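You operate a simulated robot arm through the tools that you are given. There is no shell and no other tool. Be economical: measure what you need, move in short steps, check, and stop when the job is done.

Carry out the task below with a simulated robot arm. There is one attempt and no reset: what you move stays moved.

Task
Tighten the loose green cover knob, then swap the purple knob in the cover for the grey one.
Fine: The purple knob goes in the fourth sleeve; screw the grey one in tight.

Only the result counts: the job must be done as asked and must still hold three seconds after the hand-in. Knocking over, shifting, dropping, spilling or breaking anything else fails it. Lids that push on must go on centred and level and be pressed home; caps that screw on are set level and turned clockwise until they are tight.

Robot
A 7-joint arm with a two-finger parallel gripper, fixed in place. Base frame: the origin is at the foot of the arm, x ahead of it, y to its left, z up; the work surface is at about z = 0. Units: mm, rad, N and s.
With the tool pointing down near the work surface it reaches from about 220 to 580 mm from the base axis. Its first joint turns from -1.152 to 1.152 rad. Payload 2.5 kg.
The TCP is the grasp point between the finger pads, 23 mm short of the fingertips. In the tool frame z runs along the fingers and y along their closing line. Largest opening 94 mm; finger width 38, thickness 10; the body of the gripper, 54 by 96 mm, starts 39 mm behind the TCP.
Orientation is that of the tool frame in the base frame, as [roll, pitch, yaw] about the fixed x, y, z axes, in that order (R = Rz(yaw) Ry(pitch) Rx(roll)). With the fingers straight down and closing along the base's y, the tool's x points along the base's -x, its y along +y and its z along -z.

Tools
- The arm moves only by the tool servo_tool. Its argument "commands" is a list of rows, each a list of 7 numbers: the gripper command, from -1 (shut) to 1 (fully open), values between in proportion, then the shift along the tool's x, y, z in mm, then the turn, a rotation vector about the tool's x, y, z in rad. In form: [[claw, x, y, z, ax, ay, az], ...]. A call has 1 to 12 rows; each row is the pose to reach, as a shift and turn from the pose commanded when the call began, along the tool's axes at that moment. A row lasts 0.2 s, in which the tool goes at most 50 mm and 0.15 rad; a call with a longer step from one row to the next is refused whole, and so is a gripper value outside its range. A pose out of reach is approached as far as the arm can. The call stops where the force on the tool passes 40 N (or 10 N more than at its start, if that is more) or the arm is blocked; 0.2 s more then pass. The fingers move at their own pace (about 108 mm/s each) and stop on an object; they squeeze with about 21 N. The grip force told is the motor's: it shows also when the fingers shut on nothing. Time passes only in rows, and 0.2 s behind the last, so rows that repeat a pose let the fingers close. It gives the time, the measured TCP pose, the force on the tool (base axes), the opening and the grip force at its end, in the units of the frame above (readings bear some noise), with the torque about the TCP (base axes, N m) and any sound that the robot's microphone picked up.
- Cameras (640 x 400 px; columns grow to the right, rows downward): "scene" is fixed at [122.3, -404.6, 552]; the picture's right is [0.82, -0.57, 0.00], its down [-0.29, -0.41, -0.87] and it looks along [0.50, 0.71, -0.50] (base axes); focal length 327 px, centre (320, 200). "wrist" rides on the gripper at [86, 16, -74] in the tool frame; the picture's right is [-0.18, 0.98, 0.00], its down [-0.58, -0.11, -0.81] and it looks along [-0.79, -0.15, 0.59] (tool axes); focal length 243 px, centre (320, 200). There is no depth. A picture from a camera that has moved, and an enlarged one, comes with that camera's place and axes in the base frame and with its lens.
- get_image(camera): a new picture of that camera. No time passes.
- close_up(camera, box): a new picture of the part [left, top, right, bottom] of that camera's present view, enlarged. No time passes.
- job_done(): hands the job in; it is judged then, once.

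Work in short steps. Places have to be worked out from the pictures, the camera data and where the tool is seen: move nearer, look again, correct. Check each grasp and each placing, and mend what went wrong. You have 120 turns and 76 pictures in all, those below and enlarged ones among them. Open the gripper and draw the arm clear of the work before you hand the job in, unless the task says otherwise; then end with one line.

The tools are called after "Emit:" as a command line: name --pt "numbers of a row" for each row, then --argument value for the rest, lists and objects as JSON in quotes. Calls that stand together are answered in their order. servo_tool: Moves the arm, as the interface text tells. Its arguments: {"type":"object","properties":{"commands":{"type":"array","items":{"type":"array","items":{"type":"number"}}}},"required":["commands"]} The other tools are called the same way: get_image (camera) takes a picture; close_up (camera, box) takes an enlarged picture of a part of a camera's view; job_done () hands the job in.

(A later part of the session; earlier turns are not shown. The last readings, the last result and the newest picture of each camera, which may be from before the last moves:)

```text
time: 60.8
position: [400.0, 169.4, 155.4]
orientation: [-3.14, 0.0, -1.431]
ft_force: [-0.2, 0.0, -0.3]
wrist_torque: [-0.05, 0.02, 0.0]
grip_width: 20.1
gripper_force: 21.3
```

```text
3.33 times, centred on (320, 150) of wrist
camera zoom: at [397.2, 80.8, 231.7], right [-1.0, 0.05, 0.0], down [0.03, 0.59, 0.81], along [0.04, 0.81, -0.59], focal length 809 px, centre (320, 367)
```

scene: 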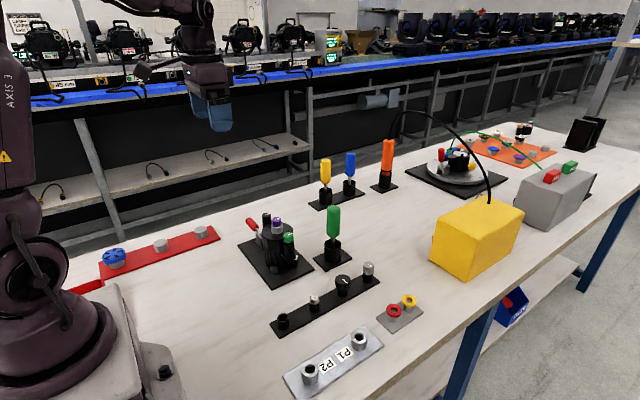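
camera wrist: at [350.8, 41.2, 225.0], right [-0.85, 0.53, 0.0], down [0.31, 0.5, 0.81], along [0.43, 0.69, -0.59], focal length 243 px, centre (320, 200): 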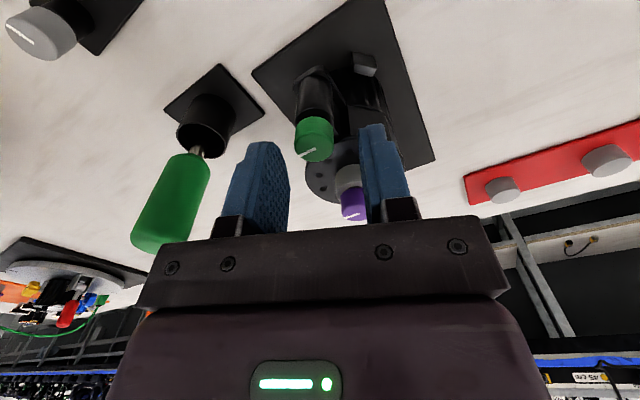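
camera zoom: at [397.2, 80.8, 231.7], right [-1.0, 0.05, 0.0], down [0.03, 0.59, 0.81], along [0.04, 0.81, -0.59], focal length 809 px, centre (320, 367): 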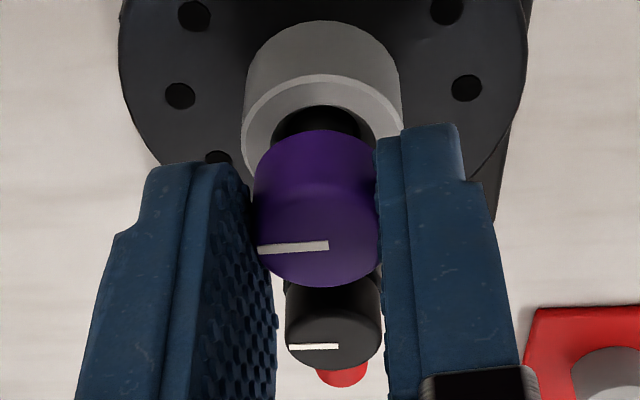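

It comes free without force. I lift it well clear.

Emit:
servo_tool --pt "-1 0 0 -10 0 0 0" --pt "-1 0 0 -30 0 0 0" --pt "-1 0 0 -50 0 0 0" --pt "-1 0 0 -60 0 0 0" --pt "-1 0 0 -60 0 0 0"

Emit:
close_up --camera "scene" --box '[210, 140, 350, 260]'

Emit:
close_up --camera "wrist" --box '[230, 90, 410, 210]'

```text
time: 62.0
position: [399.8, 170.6, 217.7]
orientation: [3.141, 0.0, -1.433]
ft_force: [-0.3, 0.0, 0.5]
wrist_torque: [0.01, -0.02, -0.04]
grip_width: 19.8
gripper_force: 21.1
```

```text
3.33 times, centred on (280, 200) of scene
camera zoom: at [122.3, -404.6, 552.0], right [0.82, -0.57, 0.0], down [-0.29, -0.41, -0.87], along [0.5, 0.71, -0.5], focal length 1089 px, centre (453, 200)
```

zoom: 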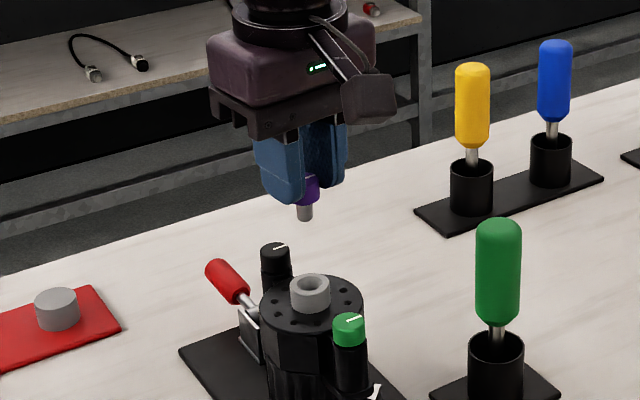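

```text
3.33 times, centred on (320, 150) of wrist
camera zoom: at [397.3, 80.0, 292.8], right [-1.0, 0.05, 0.0], down [0.03, 0.59, 0.81], along [0.04, 0.81, -0.59], focal length 809 px, centre (320, 367)
```

zoom: 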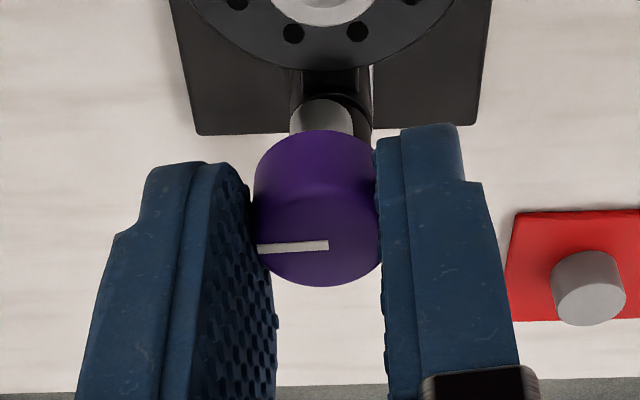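

The purple knob is held with its stem pointing down, and the cover's boss is empty. The free sleeve's top is at about (315,0,28), so I carry the knob there at height and stop above it.

Emit:
servo_tool --pt "-1 31 21 0 0 0 0" --pt "-1 62 43 0 0 0 0" --pt "-1 94 64 0 0 0 0" --pt "-1 125 86 0 0 0 0" --pt "-1 156.8 107.5 0 0 0 0" --pt "-1 156.8 107.5 40 0 0 0" --pt "-1 156.8 107.5 80 0 0 0" --pt "-1 156.8 107.5 110 0 0 0" --pt "-1 156.8 107.5 110 0 0 0"

Emit:
get_image --camera "wrist"

Emit:
close_up --camera "scene" --box '[220, 240, 340, 350]'

```text
time: 64.0
position: [314.4, -1.9, 106.3]
orientation: [3.141, 0.001, -1.432]
ft_force: [-0.2, -0.1, 0.2]
wrist_torque: [0.02, -0.01, -0.02]
grip_width: 20.2
gripper_force: 21.0
```

```text
42 pictures are left
camera wrist: at [311.5, -90.3, 182.1], right [-1.0, 0.05, 0.0], down [0.03, 0.59, 0.81], along [0.04, 0.81, -0.59], focal length 243 px, centre (320, 200)
```

wrist: 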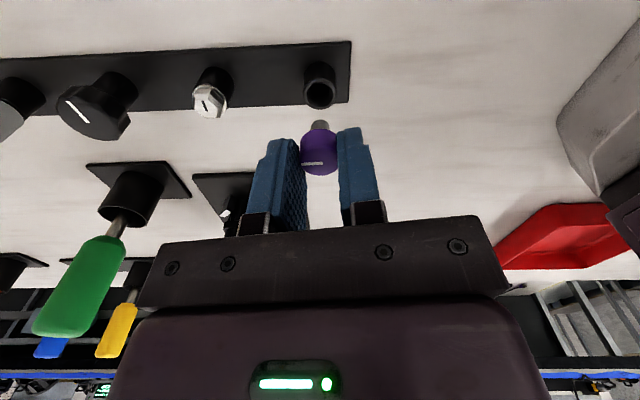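

```text
3.64 times, centred on (280, 295) of scene
camera zoom: at [122.3, -404.6, 552.0], right [0.82, -0.57, 0.0], down [-0.29, -0.41, -0.87], along [0.5, 0.71, -0.5], focal length 1188 px, centre (466, -146)
```

zoom: 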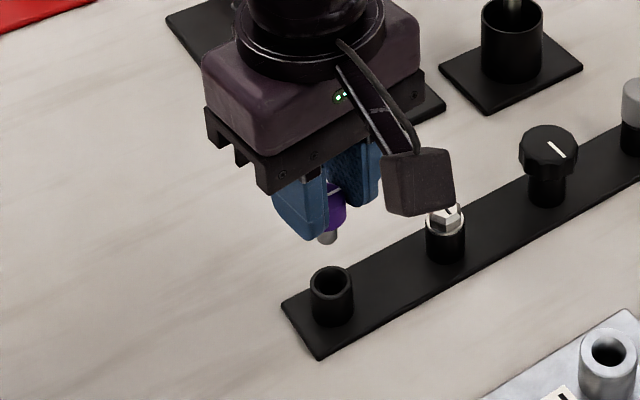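

The sleeve seems almost exactly under the tool; I enlarge to check.

Emit:
close_up --camera "wrist" --box '[260, 55, 380, 185]'

```text
3.08 times, centred on (320, 120) of wrist
camera zoom: at [311.5, -90.3, 182.1], right [-1.0, 0.05, 0.0], down [0.03, 0.59, 0.81], along [0.04, 0.81, -0.59], focal length 746 px, centre (320, 446)
```

zoom: 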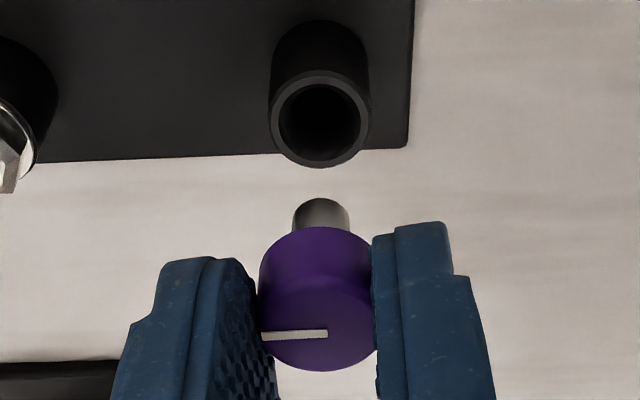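

The sleeve bore is about 17.7 mm against a stem of 10.5 mm, so there is margin. I lower slowly into it.

Emit:
servo_tool --pt "-1 -0.7 0 10 0 0 0" --pt "-1 -0.7 0 20 0 0 0" --pt "-1 -0.7 0 30 0 0 0" --pt "-1 -0.7 0 38 0 0 0" --pt "-1 -0.7 0 42 0 0 0" --pt "-1 -0.7 0 45 0 0 0"

Emit:
close_up --camera "wrist" --box '[260, 55, 380, 185]'

Emit:
close_up --camera "scene" --box '[220, 240, 340, 350]'

```text
time: 65.4
position: [315.8, -2.8, 62.9]
orientation: [-3.141, -0.001, -1.433]
ft_force: [-0.6, 0.6, -0.3]
wrist_torque: [0.01, -0.04, 0.0]
grip_width: 20.1
gripper_force: 21.3
```

```text
3.08 times, centred on (320, 120) of wrist
camera zoom: at [312.0, -89.7, 137.1], right [-1.0, 0.05, 0.0], down [0.03, 0.59, 0.81], along [0.04, 0.81, -0.59], focal length 746 px, centre (320, 446)
```

zoom: 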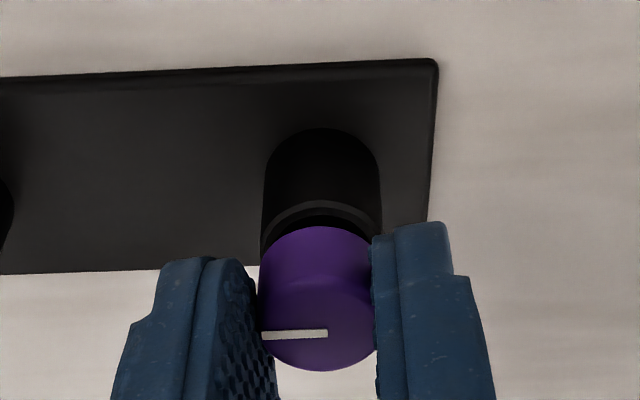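

```text
3.64 times, centred on (280, 295) of scene
camera zoom: at [122.3, -404.6, 552.0], right [0.82, -0.57, 0.0], down [-0.29, -0.41, -0.87], along [0.5, 0.71, -0.5], focal length 1188 px, centre (466, -146)
```

zoom: 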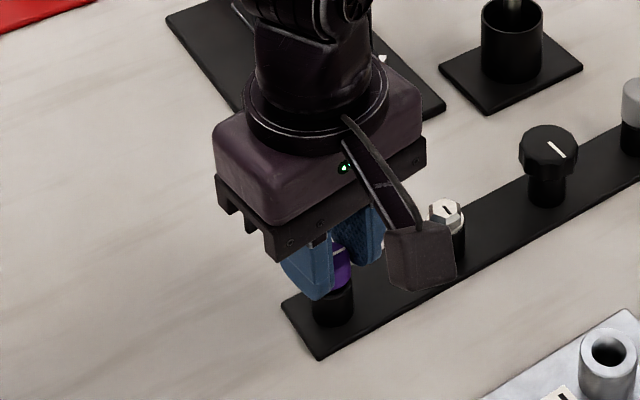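

The stem is inside the sleeve with no force. I lower on until contact.

Emit:
servo_tool --pt "-1 0 0 2 0 0 0" --pt "-1 0 0 4 0 0 0" --pt "-1 0 0 6 0 0 0" --pt "-1 0 0 7.5 0 0 0"

```text
time: 66.4
position: [315.2, -1.2, 54.3]
orientation: [-3.142, 0.0, -1.432]
ft_force: [-1.2, -1.3, 14.5]
wrist_torque: [-0.07, 0.04, 0.04]
grip_width: 20.2
gripper_force: 21.0
```

Contact at 14.5 N means it is seated. I ease off slightly, open, and lift.

Emit:
servo_tool --pt "-1 0 0 -0.8 0 0 0" --pt "-0.5 0 0 -0.8 0 0 0" --pt "-0.2 0 0 -0.8 0 0 0" --pt "-0.2 0 0 -10 0 0 0" --pt "-0.2 0 0 -50 0 0 0" --pt "-0.2 0 0 -90 0 0 0" --pt "-0.2 0 0 -90 0 0 0"

Emit:
get_image --camera "wrist"

Emit:
close_up --camera "scene" --box '[260, 250, 390, 340]'

```text
time: 68.0
position: [315.2, -0.9, 145.4]
orientation: [3.141, 0.0, -1.431]
ft_force: [-0.5, 0.3, -0.3]
wrist_torque: [0.0, -0.02, 0.03]
grip_width: 37.4
gripper_force: 0.1
```

```text
37 pictures are left
camera wrist: at [311.5, -88.8, 220.9], right [-1.0, 0.05, 0.0], down [0.03, 0.59, 0.81], along [0.04, 0.81, -0.59], focal length 243 px, centre (320, 200)
```

wrist: 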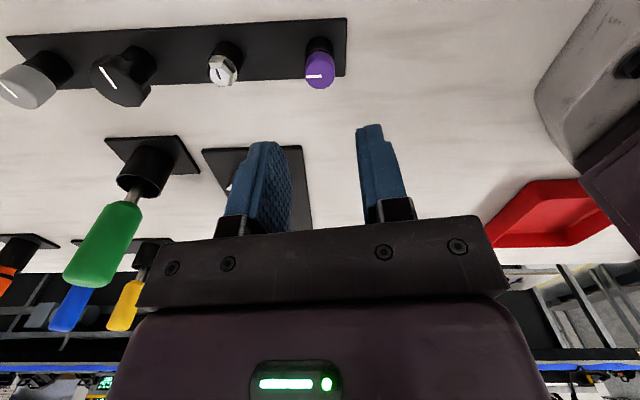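

```text
4.44 times, centred on (325, 295) of scene
camera zoom: at [122.3, -404.6, 552.0], right [0.82, -0.57, 0.0], down [-0.29, -0.41, -0.87], along [0.5, 0.71, -0.5], focal length 1452 px, centre (298, -222)
```

zoom: 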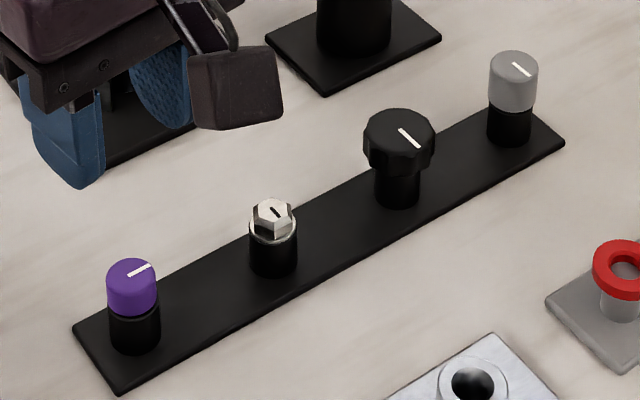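

The purple knob sits straight in the fourth, formerly empty sleeve. Next I move above the grey knob at about (542,3,46).

Emit:
servo_tool --pt "-0.2 5 -45 0 0 0 0" --pt "-0.2 11 -90 0 0 0 0" --pt "-0.2 16 -135 0 0 0 0" --pt "-0.2 22 -180 0 0 0 0" --pt "-0.2 27.4 -225 0 0 0 0" --pt "-0.2 27.4 -225 30 0 0 0" --pt "-0.2 27.4 -225 60 0 0 0" --pt "-0.2 27.4 -225 60 0 0 0"

Emit:
close_up --camera "wrist" --box '[230, 70, 410, 190]'

```text
time: 69.8
position: [542.0, 3.0, 84.1]
orientation: [3.14, 0.0, -1.432]
ft_force: [-0.1, 0.0, 0.1]
wrist_torque: [0.0, 0.0, -0.02]
grip_width: 37.8
gripper_force: 0.0
```

```text
3.33 times, centred on (320, 130) of wrist
camera zoom: at [539.3, -85.2, 159.2], right [-1.0, 0.05, 0.0], down [0.03, 0.59, 0.81], along [0.04, 0.81, -0.59], focal length 809 px, centre (320, 433)
```

zoom: 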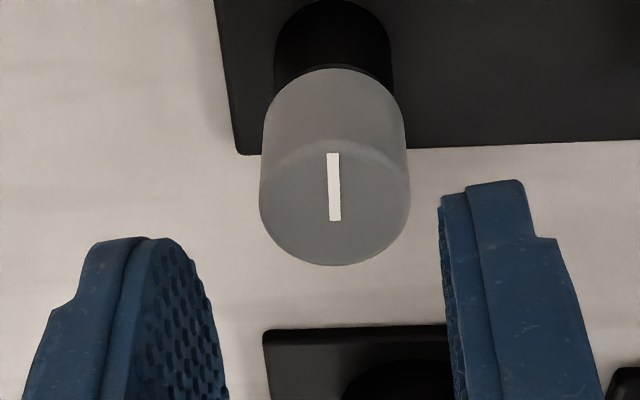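

The grey knob is about 2 mm towards tool +y, with its top at about z = 49. I shift, descend to z ≈ 55 and close.

Emit:
servo_tool --pt "-0.2 0 2 10 0 0 0" --pt "-0.2 0 2 20 0 0 0" --pt "-0.2 0 2 29 0 0 0" --pt "-0.2 0 2 29 0 0 0" --pt "-1 0 2 29 0 0 0" --pt "-1 0 2 29 0 0 0" --pt "-1 0 2 29 0 0 0"

Emit:
close_up --camera "wrist" --box '[230, 70, 410, 190]'

```text
time: 71.4
position: [538.4, 1.3, 55.0]
orientation: [-3.141, 0.001, -1.433]
ft_force: [-2.8, -0.3, 2.3]
wrist_torque: [0.0, 0.05, -0.02]
grip_width: 23.4
gripper_force: 21.1
```

```text
3.33 times, centred on (320, 130) of wrist
camera zoom: at [536.4, -85.9, 129.7], right [-1.0, 0.05, 0.0], down [0.03, 0.59, 0.81], along [0.04, 0.81, -0.59], focal length 809 px, centre (320, 433)
```

zoom: 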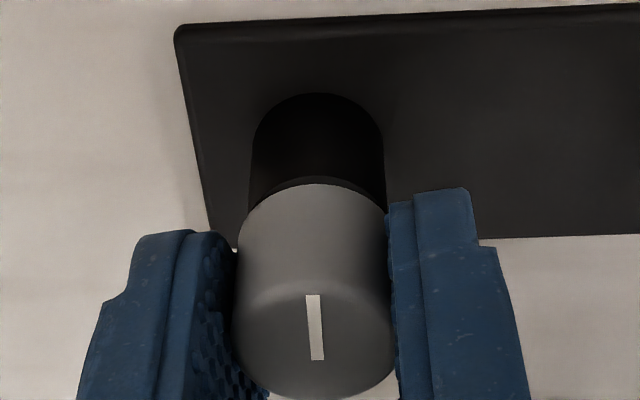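

It is gripped at 23.4 mm and centred. I lift it out and check.

Emit:
servo_tool --pt "-1 0 0 -5 0 0 0" --pt "-1 0 0 -20 0 0 0" --pt "-1 0 0 -60 0 0 0" --pt "-1 0 0 -100 0 0 0" --pt "-1 0 0 -140 0 0 0" --pt "-1 0 0 -160 0 0 0" --pt "-1 0 0 -160 0 0 0"

Emit:
get_image --camera "scene"

```text
time: 73.0
position: [540.3, 2.7, 214.7]
orientation: [3.141, -0.001, -1.432]
ft_force: [0.1, -0.9, -1.3]
wrist_torque: [0.01, -0.01, 0.0]
grip_width: 23.6
gripper_force: 20.7
```

```text
33 pictures are left
```

scene: 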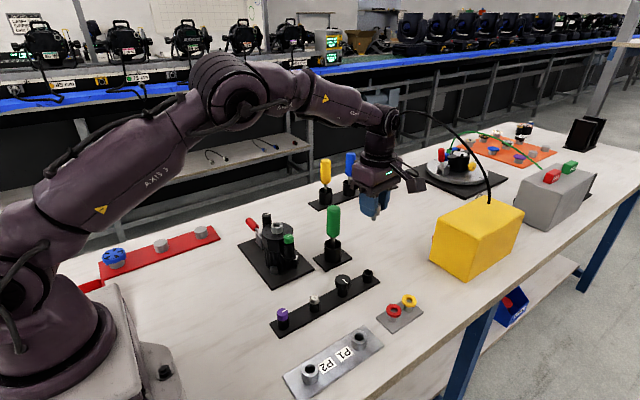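

The grey knob is out of its sleeve. I carry it over the cover, turning the tool counter-clockwise on the way to leave room for the clockwise stroke.

Emit:
servo_tool --pt "-1 -37 23 0 0 0 -0.1" --pt "-1 -74 46.4 0 0 0 -0.2" --pt "-1 -111 69.6 0 0 0 -0.3" --pt "-1 -148 92.8 0 0 0 -0.42" --pt "-1 -184.9 116 0 0 0 -0.55" --pt "-1 -184.9 116 10 0 0 -0.69" --pt "-1 -184.9 116 30 0 0 -0.83" --pt "-1 -184.9 116 36 0 0 -0.83" --pt "-1 -184.9 116 36 0 0 -0.83"

Emit:
close_up --camera "wrist" --box '[230, 70, 410, 190]'

Emit:
close_up --camera "scene" --box '[230, 170, 330, 270]'

```text
time: 75.0
position: [400.2, 170.8, 177.6]
orientation: [3.14, -0.001, -0.602]
ft_force: [0.2, 0.5, -0.5]
wrist_torque: [0.01, 0.0, 0.0]
grip_width: 23.4
gripper_force: 21.1
```

```text
3.33 times, centred on (320, 130) of wrist
camera zoom: at [463.1, 107.5, 253.6], right [-0.71, -0.71, 0.0], down [-0.42, 0.42, 0.81], along [-0.57, 0.57, -0.59], focal length 809 px, centre (320, 433)
```

zoom: 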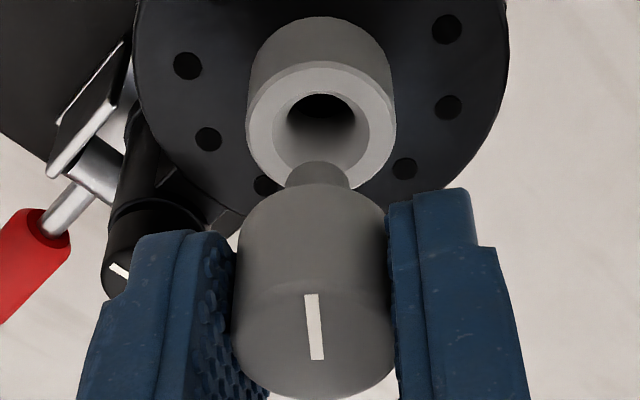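

```text
4.00 times, centred on (280, 220) of scene
camera zoom: at [122.3, -404.6, 552.0], right [0.82, -0.57, 0.0], down [-0.29, -0.41, -0.87], along [0.5, 0.71, -0.5], focal length 1307 px, centre (480, 120)
```

zoom: 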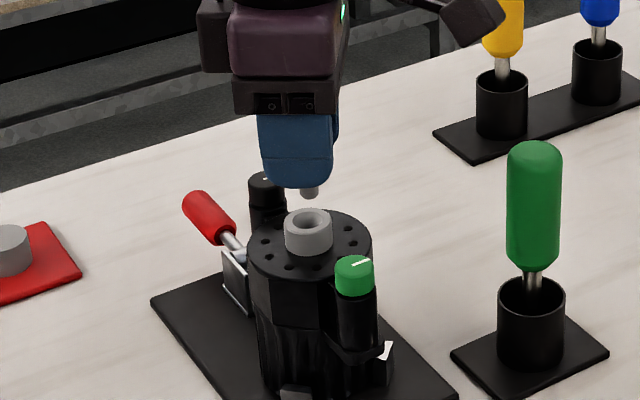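

Both cameras show the stem aligned with the boss within about 0.6 mm. I make a small correction and lower until the stem meets the thread.

Emit:
servo_tool --pt "-1 -0.5 0.2 8 0 0 0" --pt "-1 -0.5 0.2 14 0 0 0" --pt "-1 -0.5 0.2 18 0 0 0" --pt "-1 -0.5 0.2 20 0 0 0" --pt "-1 -0.5 0.2 20 0 0 0"

Emit:
close_up --camera "wrist" --box '[230, 70, 410, 190]'

Emit:
close_up --camera "scene" --box '[255, 190, 305, 240]'

```text
time: 76.2
position: [398.6, 170.6, 157.2]
orientation: [-3.141, 0.0, -0.602]
ft_force: [0.0, 0.0, -0.1]
wrist_torque: [-0.01, 0.0, 0.03]
grip_width: 23.3
gripper_force: 21.2
```

```text
3.33 times, centred on (320, 130) of wrist
camera zoom: at [461.1, 107.5, 233.1], right [-0.71, -0.71, 0.0], down [-0.42, 0.42, 0.81], along [-0.57, 0.57, -0.59], focal length 809 px, centre (320, 433)
```

zoom: 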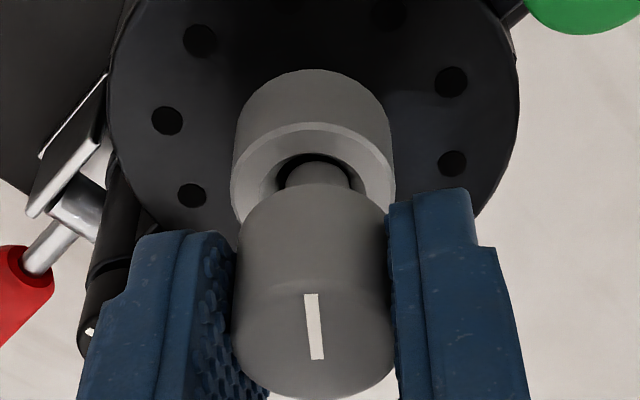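

```text
8.00 times, centred on (280, 215) of scene
camera zoom: at [122.3, -404.6, 552.0], right [0.82, -0.57, 0.0], down [-0.29, -0.41, -0.87], along [0.5, 0.71, -0.5], focal length 2613 px, centre (640, 80)
```

zoom: 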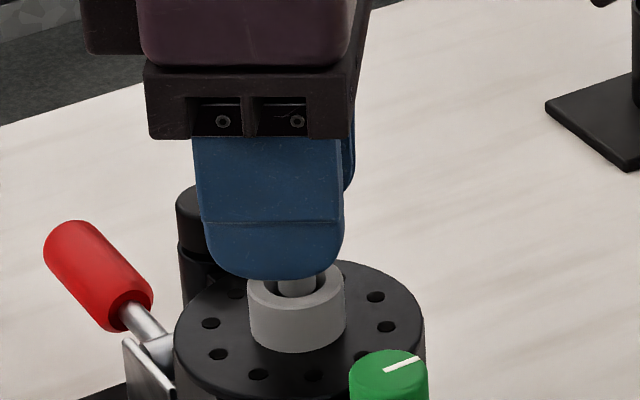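

The stem is in the mouth of the hole. I go down by small steps to find the thread start.

Emit:
servo_tool --pt "-1 0 0 1 0 0 0" --pt "-1 0 0 2 0 0 0" --pt "-1 0 0 2 0 0 0"

```text
time: 77.0
position: [399.4, 170.1, 156.5]
orientation: [-3.139, -0.001, -0.604]
ft_force: [0.3, 0.8, -0.1]
wrist_torque: [0.0, -0.01, -0.01]
grip_width: 23.3
gripper_force: 20.7
```

Emit:
servo_tool --pt "-1 0 0 1 0 0 0" --pt "-1 0 0 2 0 0 0" --pt "-1 0 0 2 0 0 0"

```text
time: 77.8
position: [398.9, 170.3, 153.3]
orientation: [3.14, -0.001, -0.602]
ft_force: [-0.1, -0.2, -0.2]
wrist_torque: [0.03, 0.02, -0.03]
grip_width: 23.0
gripper_force: 21.0
```

Still no contact, so I go on in small steps.

Emit:
servo_tool --pt "-1 0 0 1 0 0 0" --pt "-1 0 0 2 0 0 0" --pt "-1 0 0 2.5 0 0 0"

Emit:
close_up --camera "wrist" --box '[230, 70, 410, 190]'

```text
time: 78.6
position: [398.0, 169.1, 152.5]
orientation: [3.141, -0.001, -0.603]
ft_force: [0.7, 0.3, -0.2]
wrist_torque: [-0.03, -0.02, 0.0]
grip_width: 23.4
gripper_force: 21.1
```

```text
3.33 times, centred on (320, 130) of wrist
camera zoom: at [461.3, 107.3, 227.6], right [-0.71, -0.71, 0.0], down [-0.42, 0.42, 0.81], along [-0.57, 0.57, -0.59], focal length 809 px, centre (320, 433)
```

zoom: 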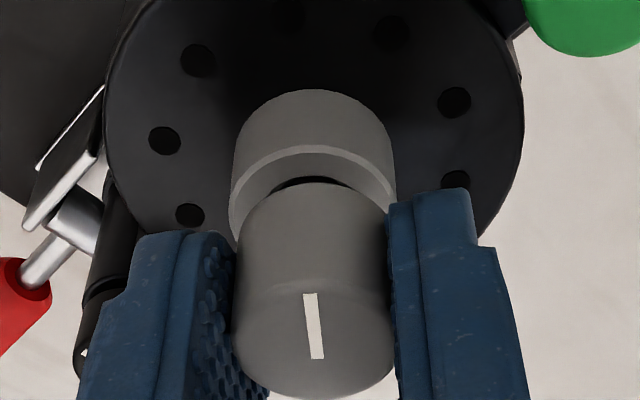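

Emit:
servo_tool --pt "-1 0 0 1 0 0 0" --pt "-1 0 0 2 0 0 0" --pt "-1 0 0 2 0 0 0"

```text
time: 79.4
position: [397.5, 171.1, 151.3]
orientation: [-3.14, 0.001, -0.601]
ft_force: [-2.1, 5.5, 2.2]
wrist_torque: [0.21, 0.07, 0.0]
grip_width: 23.5
gripper_force: 20.5
```

Contact has begun, with a small side force. I trim the centre and start turning clockwise with light downward pressure.

Emit:
servo_tool --pt "-1 -0.9 -0.6 0.3 0 0 0" --pt "-1 -0.9 -0.6 0.3 0 0 0.12" --pt "-1 -0.9 -0.6 0.5 0 0 0.24" --pt "-1 -0.9 -0.6 0.5 0 0 0.36" --pt "-1 -0.9 -0.6 0.6 0 0 0.48"

```text
time: 80.6
position: [398.7, 171.4, 150.5]
orientation: [-3.139, 0.0, -1.084]
ft_force: [7.4, 9.0, 4.4]
wrist_torque: [0.2, -0.17, 0.01]
grip_width: 23.5
gripper_force: 21.2
```

Emit:
servo_tool --pt "-1 -0.7 -1.6 0 0 0 0" --pt "-1 -0.7 -1.6 0.2 0 0 0.12" --pt "-1 -0.7 -1.6 0.3 0 0 0.24" --pt "-1 -0.7 -1.6 0.3 0 0 0.36" --pt "-1 -0.7 -1.6 0.4 0 0 0.48"

Emit:
close_up --camera "wrist" --box '[230, 70, 410, 190]'

Emit:
close_up --camera "scene" --box '[255, 190, 305, 240]'

```text
time: 81.8
position: [400.1, 172.5, 150.1]
orientation: [-3.14, 0.0, -1.566]
ft_force: [6.3, 0.0, 7.8]
wrist_torque: [0.01, -0.14, -0.02]
grip_width: 23.5
gripper_force: 20.2
```

```text
3.33 times, centred on (320, 130) of wrist
camera zoom: at [384.6, 85.3, 224.8], right [-0.98, 0.18, 0.0], down [0.1, 0.58, 0.81], along [0.14, 0.79, -0.59], focal length 809 px, centre (320, 433)
```

zoom: 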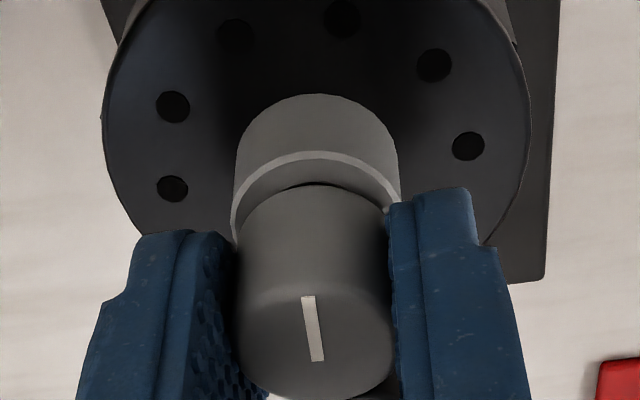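

```text
8.00 times, centred on (280, 215) of scene
camera zoom: at [122.3, -404.6, 552.0], right [0.82, -0.57, 0.0], down [-0.29, -0.41, -0.87], along [0.5, 0.71, -0.5], focal length 2613 px, centre (640, 80)
```

zoom: 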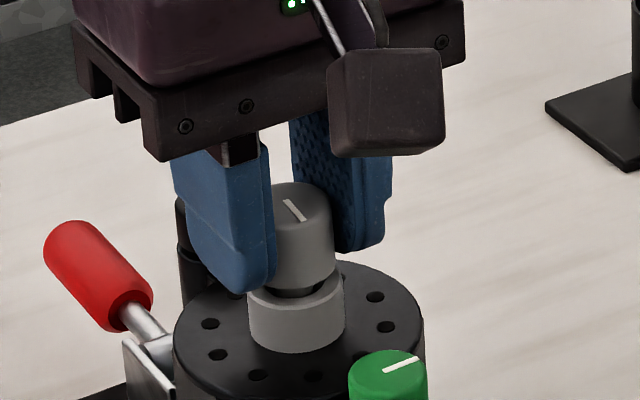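

The knob sits level with a gap of about 3 mm above the boss. I keep turning clockwise with light pressure.

Emit:
servo_tool --pt "-1 0 -0.8 0.1 0 0 0.12" --pt "-1 0 -0.8 0.2 0 0 0.24" --pt "-1 0 -0.8 0.2 0 0 0.36" --pt "-1 0 -0.8 0.3 0 0 0.48" --pt "-1 0 -0.8 0.3 0 0 0.6" --pt "-1 0 -0.8 0.4 0 0 0.72"

Emit:
servo_tool --pt "-1 0 0 0.1 0 0 0.12" --pt "-1 0 0 0.1 0 0 0.24" --pt "-1 0 0 0.2 0 0 0.36" --pt "-1 0 0 0.2 0 0 0.48" --pt "-1 0 0 0.3 0 0 0.6" --pt "-1 0 0 0.3 0 0 0.72"

```text
time: 83.2
position: [401.5, 172.9, 148.9]
orientation: [-3.14, 0.002, -2.287]
ft_force: [13.8, -4.7, 4.6]
wrist_torque: [-0.09, -0.3, 0.06]
grip_width: 23.7
gripper_force: 21.3
```

```text
time: 84.6
position: [400.0, 170.8, 149.4]
orientation: [-3.14, 0.002, -3.008]
ft_force: [20.0, -14.8, 3.7]
wrist_torque: [-0.3, -0.44, 0.05]
grip_width: 23.6
gripper_force: 20.9
```

It is threading down, but the side force is growing because the knob sits off-centre in the grip. I relieve it partly, open, and look for re-centring.

Emit:
servo_tool --pt "-1 -2.4 -2.5 0 0 0 0" --pt "-1 -2.4 -2.5 0 0 0 0"

Emit:
servo_tool --pt "-0.2 0 0 0 0 0 0" --pt "-0.1 0 0 0 0 0 0" --pt "-0.1 0 0 -15 0 0 0" --pt "-0.1 0 0 -15 0 0 0"

Emit:
close_up --camera "wrist" --box '[230, 70, 410, 190]'

Emit:
close_up --camera "scene" --box '[255, 190, 305, 240]'

```text
time: 85.2
position: [401.0, 170.4, 148.0]
orientation: [3.142, -0.004, -3.002]
ft_force: [1.6, -11.0, 10.7]
wrist_torque: [-0.21, 0.05, -0.01]
grip_width: 23.5
gripper_force: 21.2
```

```text
time: 86.2
position: [402.1, 170.5, 164.0]
orientation: [-3.141, -0.001, -3.001]
ft_force: [1.1, 0.3, 0.0]
wrist_torque: [0.0, -0.01, 0.0]
grip_width: 42.3
gripper_force: 0.0
```

```text
3.33 times, centred on (320, 130) of wrist
camera zoom: at [315.4, 173.9, 239.0], right [0.05, 1.0, 0.0], down [0.59, -0.03, 0.81], along [0.81, -0.04, -0.59], focal length 809 px, centre (320, 433)
```

zoom: 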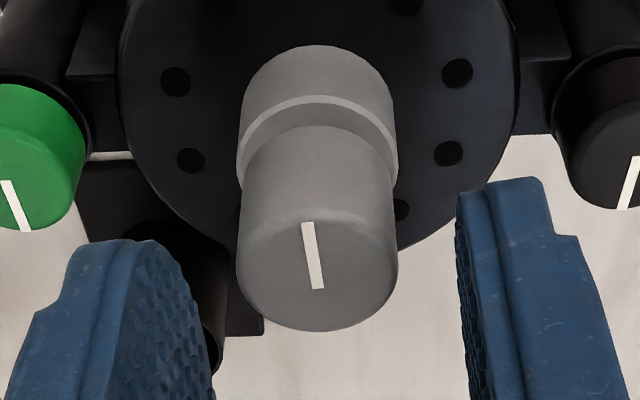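

```text
8.00 times, centred on (280, 215) of scene
camera zoom: at [122.3, -404.6, 552.0], right [0.82, -0.57, 0.0], down [-0.29, -0.41, -0.87], along [0.5, 0.71, -0.5], focal length 2613 px, centre (640, 80)
```

zoom: 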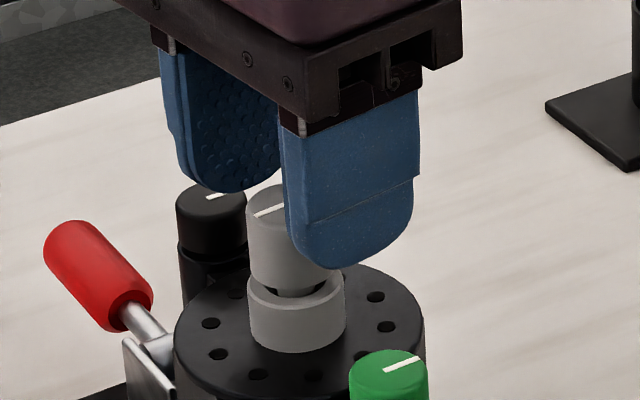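

In the scene view the knob may lean a bit, but a finger hides part of it. I lift clear to inspect it.

Emit:
servo_tool --pt "-0.1 0 0 -40 0 0 0" --pt "-0.1 0 0 -60 0 0 0" --pt "-0.1 0 0 -60 0 0 0"

Emit:
close_up --camera "scene" --box '[255, 190, 305, 240]'

Emit:
close_up --camera "wrist" --box '[260, 40, 380, 120]'

```text
time: 87.0
position: [401.3, 169.6, 223.5]
orientation: [3.141, 0.0, -3.002]
ft_force: [0.2, -0.8, -0.1]
wrist_torque: [-0.03, -0.03, -0.01]
grip_width: 42.1
gripper_force: 0.0
```

```text
8.00 times, centred on (280, 215) of scene
camera zoom: at [122.3, -404.6, 552.0], right [0.82, -0.57, 0.0], down [-0.29, -0.41, -0.87], along [0.5, 0.71, -0.5], focal length 2613 px, centre (640, 80)
```

zoom: 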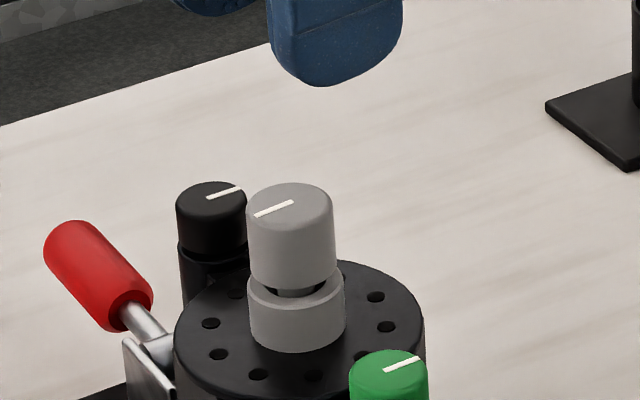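

```text
5.00 times, centred on (320, 80) of wrist
camera zoom: at [314.7, 173.5, 298.1], right [0.05, 1.0, 0.0], down [0.59, -0.03, 0.81], along [0.81, -0.04, -0.59], focal length 1213 px, centre (320, 800)
```

zoom: 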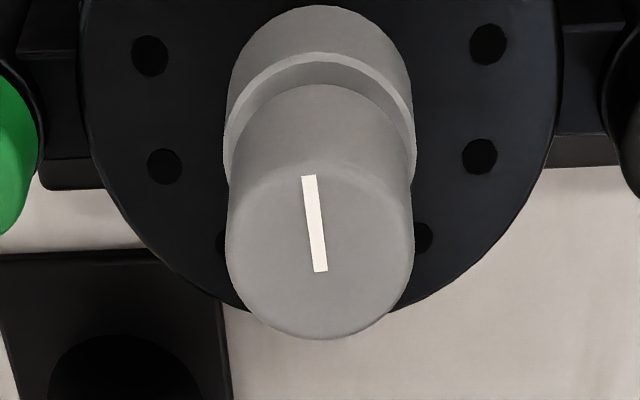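

The lean is only perspective; the knob stands level and started in its thread. I re-centre by 2 mm, turn back counter-clockwise and come down for a proper stroke.

Emit:
servo_tool --pt "-0.1 2 0 0 0 0 -0.15" --pt "-0.1 2 0 0 0 0 -0.3" --pt "-0.1 2 0 0 0 0 -0.45" --pt "-0.1 2 0 0 0 0 -0.6" --pt "-0.1 2 0 0 0 0 -0.75" --pt "-0.1 2 0 0 0 0 -0.9" --pt "-0.1 2 0 0 0 0 -1.05" --pt "-0.1 2 0 0 0 0 -1.2" --pt "-0.1 2 0 0 0 0 -1.35" --pt "-0.1 2 0 0 0 0 -1.5" --pt "-0.1 2 0 0 0 0 -1.65" --pt "-0.1 2 0 0 0 0 -1.8"

Emit:
servo_tool --pt "-0.1 0 0 10 0 0 -0.15" --pt "-0.1 0 0 20 0 0 -0.3" --pt "-0.1 0 0 30 0 0 -0.45" --pt "-0.1 0 0 40 0 0 -0.6" --pt "-0.1 0 0 50 0 0 -0.6" --pt "-0.1 0 0 50 0 0 -0.6"

Emit:
close_up --camera "wrist" --box '[230, 70, 410, 190]'

```text
time: 89.6
position: [402.2, 168.5, 222.8]
orientation: [3.141, 0.001, -1.199]
ft_force: [0.0, 0.9, -0.2]
wrist_torque: [-0.03, -0.02, 0.01]
grip_width: 42.1
gripper_force: 0.1
```

```text
time: 91.0
position: [400.1, 170.8, 173.8]
orientation: [3.141, 0.001, -0.6]
ft_force: [0.3, 0.8, -1.1]
wrist_torque: [0.0, -0.02, -0.01]
grip_width: 42.2
gripper_force: 0.1
```

```text
3.33 times, centred on (320, 130) of wrist
camera zoom: at [463.9, 106.9, 248.9], right [-0.71, -0.71, 0.0], down [-0.42, 0.42, 0.81], along [-0.57, 0.57, -0.59], focal length 809 px, centre (320, 433)
```

zoom: 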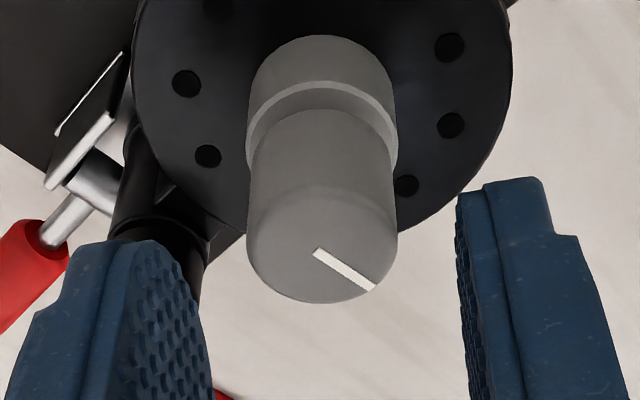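

The columns from both views agree the knob is centred within 0.4 mm. I descend 22 mm, grip, and turn clockwise.

Emit:
servo_tool --pt "-0.1 -0.2 0.3 10 0 0 0" --pt "-0.1 -0.2 0.3 22 0 0 0" --pt "-0.1 -0.2 0.3 22 0 0 0" --pt "-1 -0.2 0.3 22 0 0 0" --pt "-1 -0.2 0.3 22 0 0 0" --pt "-1 -0.2 0.3 22 0 0 0" --pt "-1 -0.2 0.3 22 0 0 0.14" --pt "-1 -0.2 0.3 22.1 0 0 0.28" --pt "-1 -0.2 0.3 22.1 0 0 0.42" --pt "-1 -0.2 0.3 22.2 0 0 0.56" --pt "-1 -0.2 0.3 22.2 0 0 0.7" --pt "-1 -0.2 0.3 22.3 0 0 0.84"

Emit:
servo_tool --pt "-1 0 0 0.1 0 0 0.14" --pt "-1 0 0 0.1 0 0 0.28" --pt "-1 0 0 0.2 0 0 0.42" --pt "-1 0 0 0.2 0 0 0.56" --pt "-1 0 0 0.3 0 0 0.7" --pt "-1 0 0 0.3 0 0 0.84"

```text
time: 93.6
position: [398.5, 170.4, 150.8]
orientation: [3.141, 0.0, -1.443]
ft_force: [-0.4, 3.4, 6.2]
wrist_torque: [0.11, 0.01, 0.04]
grip_width: 23.0
gripper_force: 20.9
```

```text
time: 95.0
position: [400.5, 169.5, 151.2]
orientation: [3.141, 0.0, -2.283]
ft_force: [-1.0, 2.9, 3.3]
wrist_torque: [0.09, 0.04, 0.03]
grip_width: 23.2
gripper_force: 20.8
```

Well centred now. I continue turning.

Emit:
servo_tool --pt "-1 0 0 0.1 0 0 0.14" --pt "-1 0 0 0.1 0 0 0.28" --pt "-1 0 0 0.2 0 0 0.42" --pt "-1 0 0 0.2 0 0 0.56" --pt "-1 0 0 0.3 0 0 0.7" --pt "-1 0 0 0.3 0 0 0.84" --pt "-1 0 0 0.3 0 0 0.98" --pt "-1 0 0 0.4 0 0 1.12"

Emit:
servo_tool --pt "-1 0 0 0.1 0 0 0.14" --pt "-1 0 0 0.1 0 0 0.28" --pt "-1 0 0 0.2 0 0 0.42" --pt "-1 0 0 0.2 0 0 0.56" --pt "-1 0 0 0.3 0 0 0.7" --pt "-1 0 0 0.3 0 0 0.84"

Emit:
close_up --camera "wrist" --box '[230, 70, 410, 190]'

```text
time: 96.8
position: [399.3, 168.1, 151.9]
orientation: [-3.141, -0.002, 2.878]
ft_force: [-0.7, 2.6, -0.1]
wrist_torque: [0.12, 0.05, 0.06]
grip_width: 23.1
gripper_force: 21.0
```

```text
time: 98.2
position: [400.0, 170.2, 150.8]
orientation: [-3.14, -0.001, 2.039]
ft_force: [-3.7, -1.0, 0.9]
wrist_torque: [-0.05, 0.13, 0.0]
grip_width: 23.3
gripper_force: 20.6
```

```text
3.33 times, centred on (320, 130) of wrist
camera zoom: at [376.6, 254.3, 225.5], right [0.96, 0.28, 0.0], down [0.17, -0.57, 0.81], along [0.22, -0.77, -0.59], focal length 809 px, centre (320, 433)
```

zoom: 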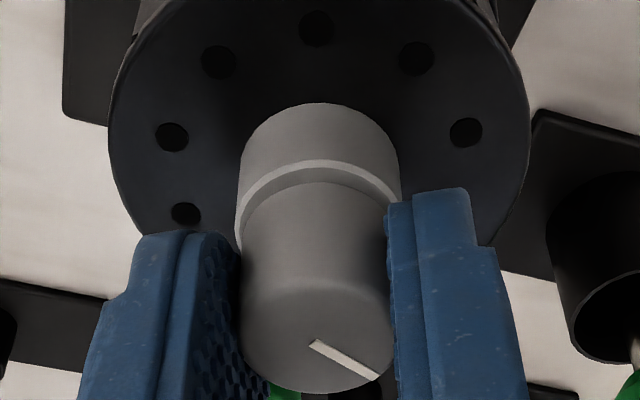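

Turning freely and advancing. I continue to the end of this stroke.

Emit:
servo_tool --pt "-1 0 -0.5 0.1 0 0 0.14" --pt "-1 0 -0.5 0.1 0 0 0.28" --pt "-1 0 -0.5 0.2 0 0 0.42" --pt "-1 0 -0.5 0.2 0 0 0.56" --pt "-1 0 -0.5 0.3 0 0 0.7"

Emit:
servo_tool --pt "-1 0 0 0.1 0 0 0.14" --pt "-1 0 0 0.1 0 0 0.28" --pt "-1 0 0 0.2 0 0 0.42" --pt "-1 0 0 0.2 0 0 0.56"

```text
time: 99.4
position: [401.4, 168.6, 149.5]
orientation: [3.141, -0.001, 1.338]
ft_force: [1.7, 1.0, 1.1]
wrist_torque: [0.03, -0.03, 0.22]
grip_width: 23.1
gripper_force: 21.0
```

```text
time: 100.4
position: [400.7, 169.9, 149.6]
orientation: [3.142, 0.0, 0.778]
ft_force: [0.8, -1.0, 5.4]
wrist_torque: [-0.14, -0.09, 0.18]
grip_width: 23.3
gripper_force: 20.8
```

The torque rose to about 0.2 N·m, which suggests a stop. I look at how the knob sits.

Emit:
close_up --camera "wrist" --box '[230, 70, 410, 190]'

Emit:
close_up --camera "scene" --box '[255, 190, 305, 240]'

```text
3.33 times, centred on (320, 130) of wrist
camera zoom: at [473.5, 218.5, 225.1], right [0.56, -0.83, 0.0], down [-0.49, -0.33, 0.81], along [-0.67, -0.45, -0.59], focal length 809 px, centre (320, 433)
```

zoom: 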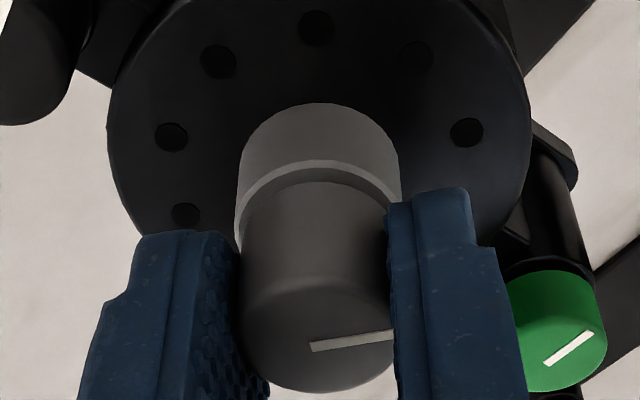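

```text
8.00 times, centred on (280, 215) of scene
camera zoom: at [122.3, -404.6, 552.0], right [0.82, -0.57, 0.0], down [-0.29, -0.41, -0.87], along [0.5, 0.71, -0.5], focal length 2613 px, centre (640, 80)
```

zoom: 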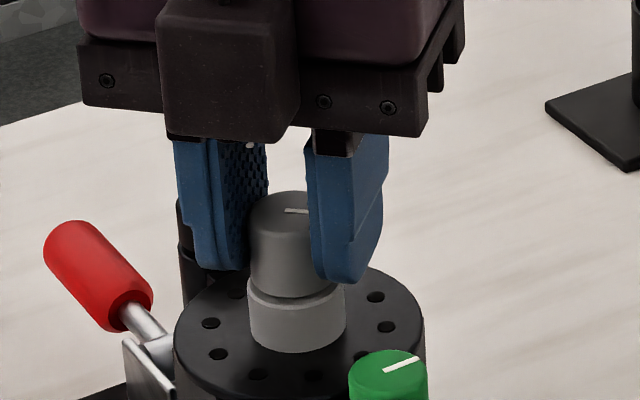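

The fingers slipped on the knob. I zoom in further to see whether any gap is left between the cap and the boss.

Emit:
close_up --camera "scene" --box '[280, 205, 302, 237]'

Emit:
close_up --camera "wrist" --box '[290, 95, 360, 150]'

```text
12.50 times, centred on (291, 221) of scene
camera zoom: at [122.3, -404.6, 552.0], right [0.82, -0.57, 0.0], down [-0.29, -0.41, -0.87], along [0.5, 0.71, -0.5], focal length 4083 px, centre (682, -62)
```

zoom: 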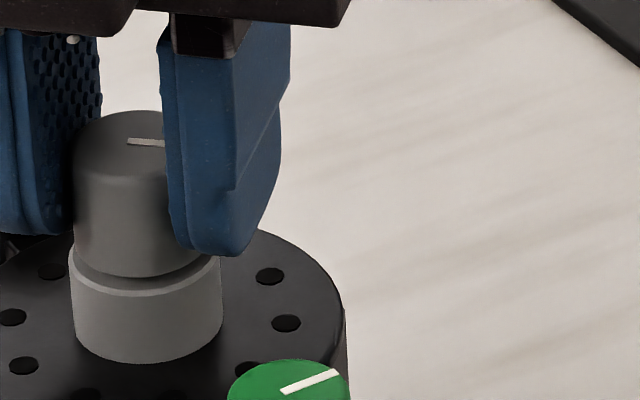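

```text
7.27 times, centred on (325, 122) of wrist
camera zoom: at [473.5, 218.5, 225.1], right [0.56, -0.83, 0.0], down [-0.49, -0.33, 0.81], along [-0.67, -0.45, -0.59], focal length 1764 px, centre (284, 764)
```

zoom: 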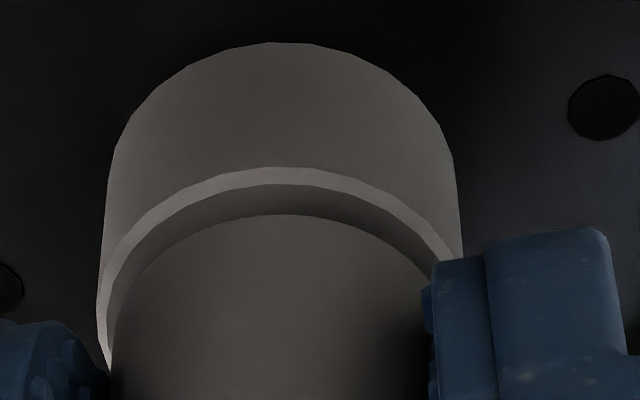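

It looks seated inside the boss rim with no open gap. I regrip afresh and give one more clockwise twist to be sure it is tight.

Emit:
servo_tool --pt "-0.1 0 0 0 0 0 0" --pt "-0.1 0 0 -2 0 0 -0.15" --pt "-0.1 0 0 -2 0 0 -0.3" --pt "-0.1 0 0 -2 0 0 -0.45" --pt "-0.1 0 0 -2 0 0 -0.6" --pt "-0.1 0 0 -2 0 0 -0.75" --pt "-0.1 0 0 -2 0 0 -0.9" --pt "-0.1 0 0 -2 0 0 -1.05" --pt "-0.1 0 0 -2 0 0 -1.2" --pt "-1 0 0 -1 0 0 -1.2" --pt "-1 0 0 -1 0 0 -1.2" --pt "-1 0 0 -1 0 0 -1.2"

Emit:
close_up --camera "wrist" --box '[230, 70, 410, 190]'

Emit:
servo_tool --pt "-1 0 0 0 0 0 0.14" --pt "-1 0 0 0 0 0 0.28" --pt "-1 0 0 0 0 0 0.42" --pt "-1 0 0 0 0 0 0.56" --pt "-1 0 0 0 0 0 0.7"

Emit:
close_up --camera "wrist" --box '[230, 70, 410, 190]'

```text
time: 103.0
position: [399.8, 169.5, 151.1]
orientation: [3.139, 0.001, 1.981]
ft_force: [-1.8, 0.8, 10.0]
wrist_torque: [0.02, 0.15, 0.02]
grip_width: 23.1
gripper_force: 20.4
```

```text
3.33 times, centred on (320, 130) of wrist
camera zoom: at [381.3, 254.9, 226.7], right [0.97, 0.22, 0.0], down [0.13, -0.58, 0.81], along [0.18, -0.79, -0.59], focal length 809 px, centre (320, 433)
```

zoom: 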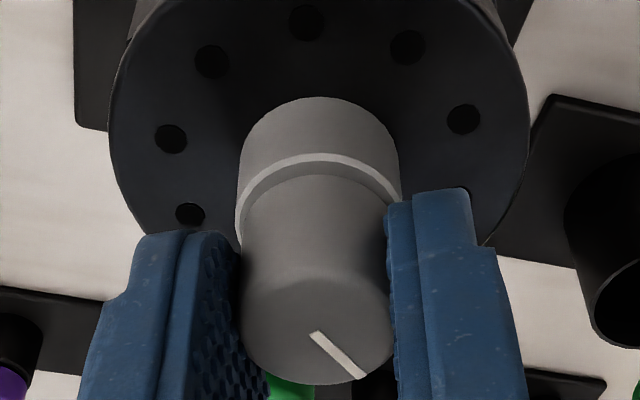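

```text
time: 104.2
position: [401.3, 168.8, 150.6]
orientation: [-3.141, 0.001, 1.279]
ft_force: [-2.0, -0.1, 1.4]
wrist_torque: [-0.01, 0.07, 0.19]
grip_width: 23.1
gripper_force: 21.3
```

```text
3.33 times, centred on (320, 130) of wrist
camera zoom: at [441.5, 247.3, 225.5], right [0.89, -0.46, 0.0], down [-0.27, -0.52, 0.81], along [-0.37, -0.72, -0.59], focal length 809 px, centre (320, 433)
```

zoom: 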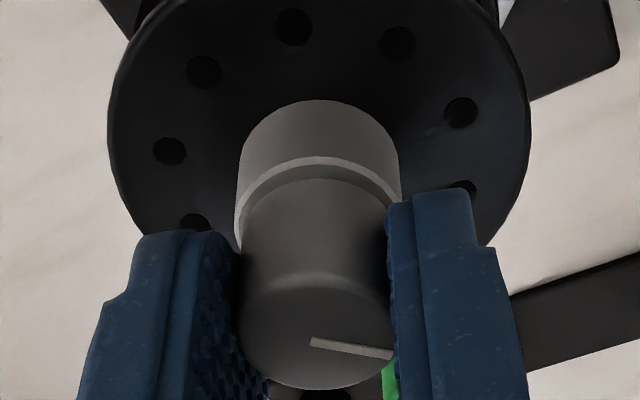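

The torque is 0.19 N·m and the fingers mostly slip. I turn a little further at the same grip to saturate it and compare the mark.

Emit:
servo_tool --pt "-1 0 0 0.5 0 0 0.12" --pt "-1 0 0 0.5 0 0 0.25" --pt "-1 0 0 0.5 0 0 0.38" --pt "-1 0 0 0.5 0 0 0.5"

Emit:
close_up --camera "wrist" --box '[230, 70, 410, 190]'

```text
time: 105.2
position: [398.7, 170.0, 150.2]
orientation: [3.141, 0.001, 0.778]
ft_force: [0.0, 0.6, -0.3]
wrist_torque: [0.01, 0.03, 0.15]
grip_width: 23.3
gripper_force: 20.9
```

```text
3.33 times, centred on (320, 130) of wrist
camera zoom: at [473.5, 218.3, 225.4], right [0.56, -0.83, 0.0], down [-0.49, -0.33, 0.81], along [-0.67, -0.45, -0.59], focal length 809 px, centre (320, 433)
```

zoom: 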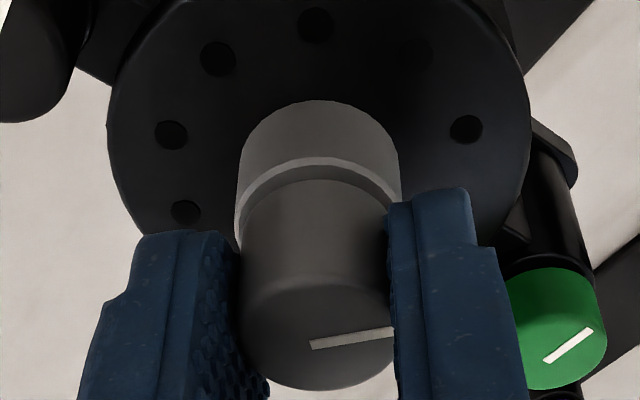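

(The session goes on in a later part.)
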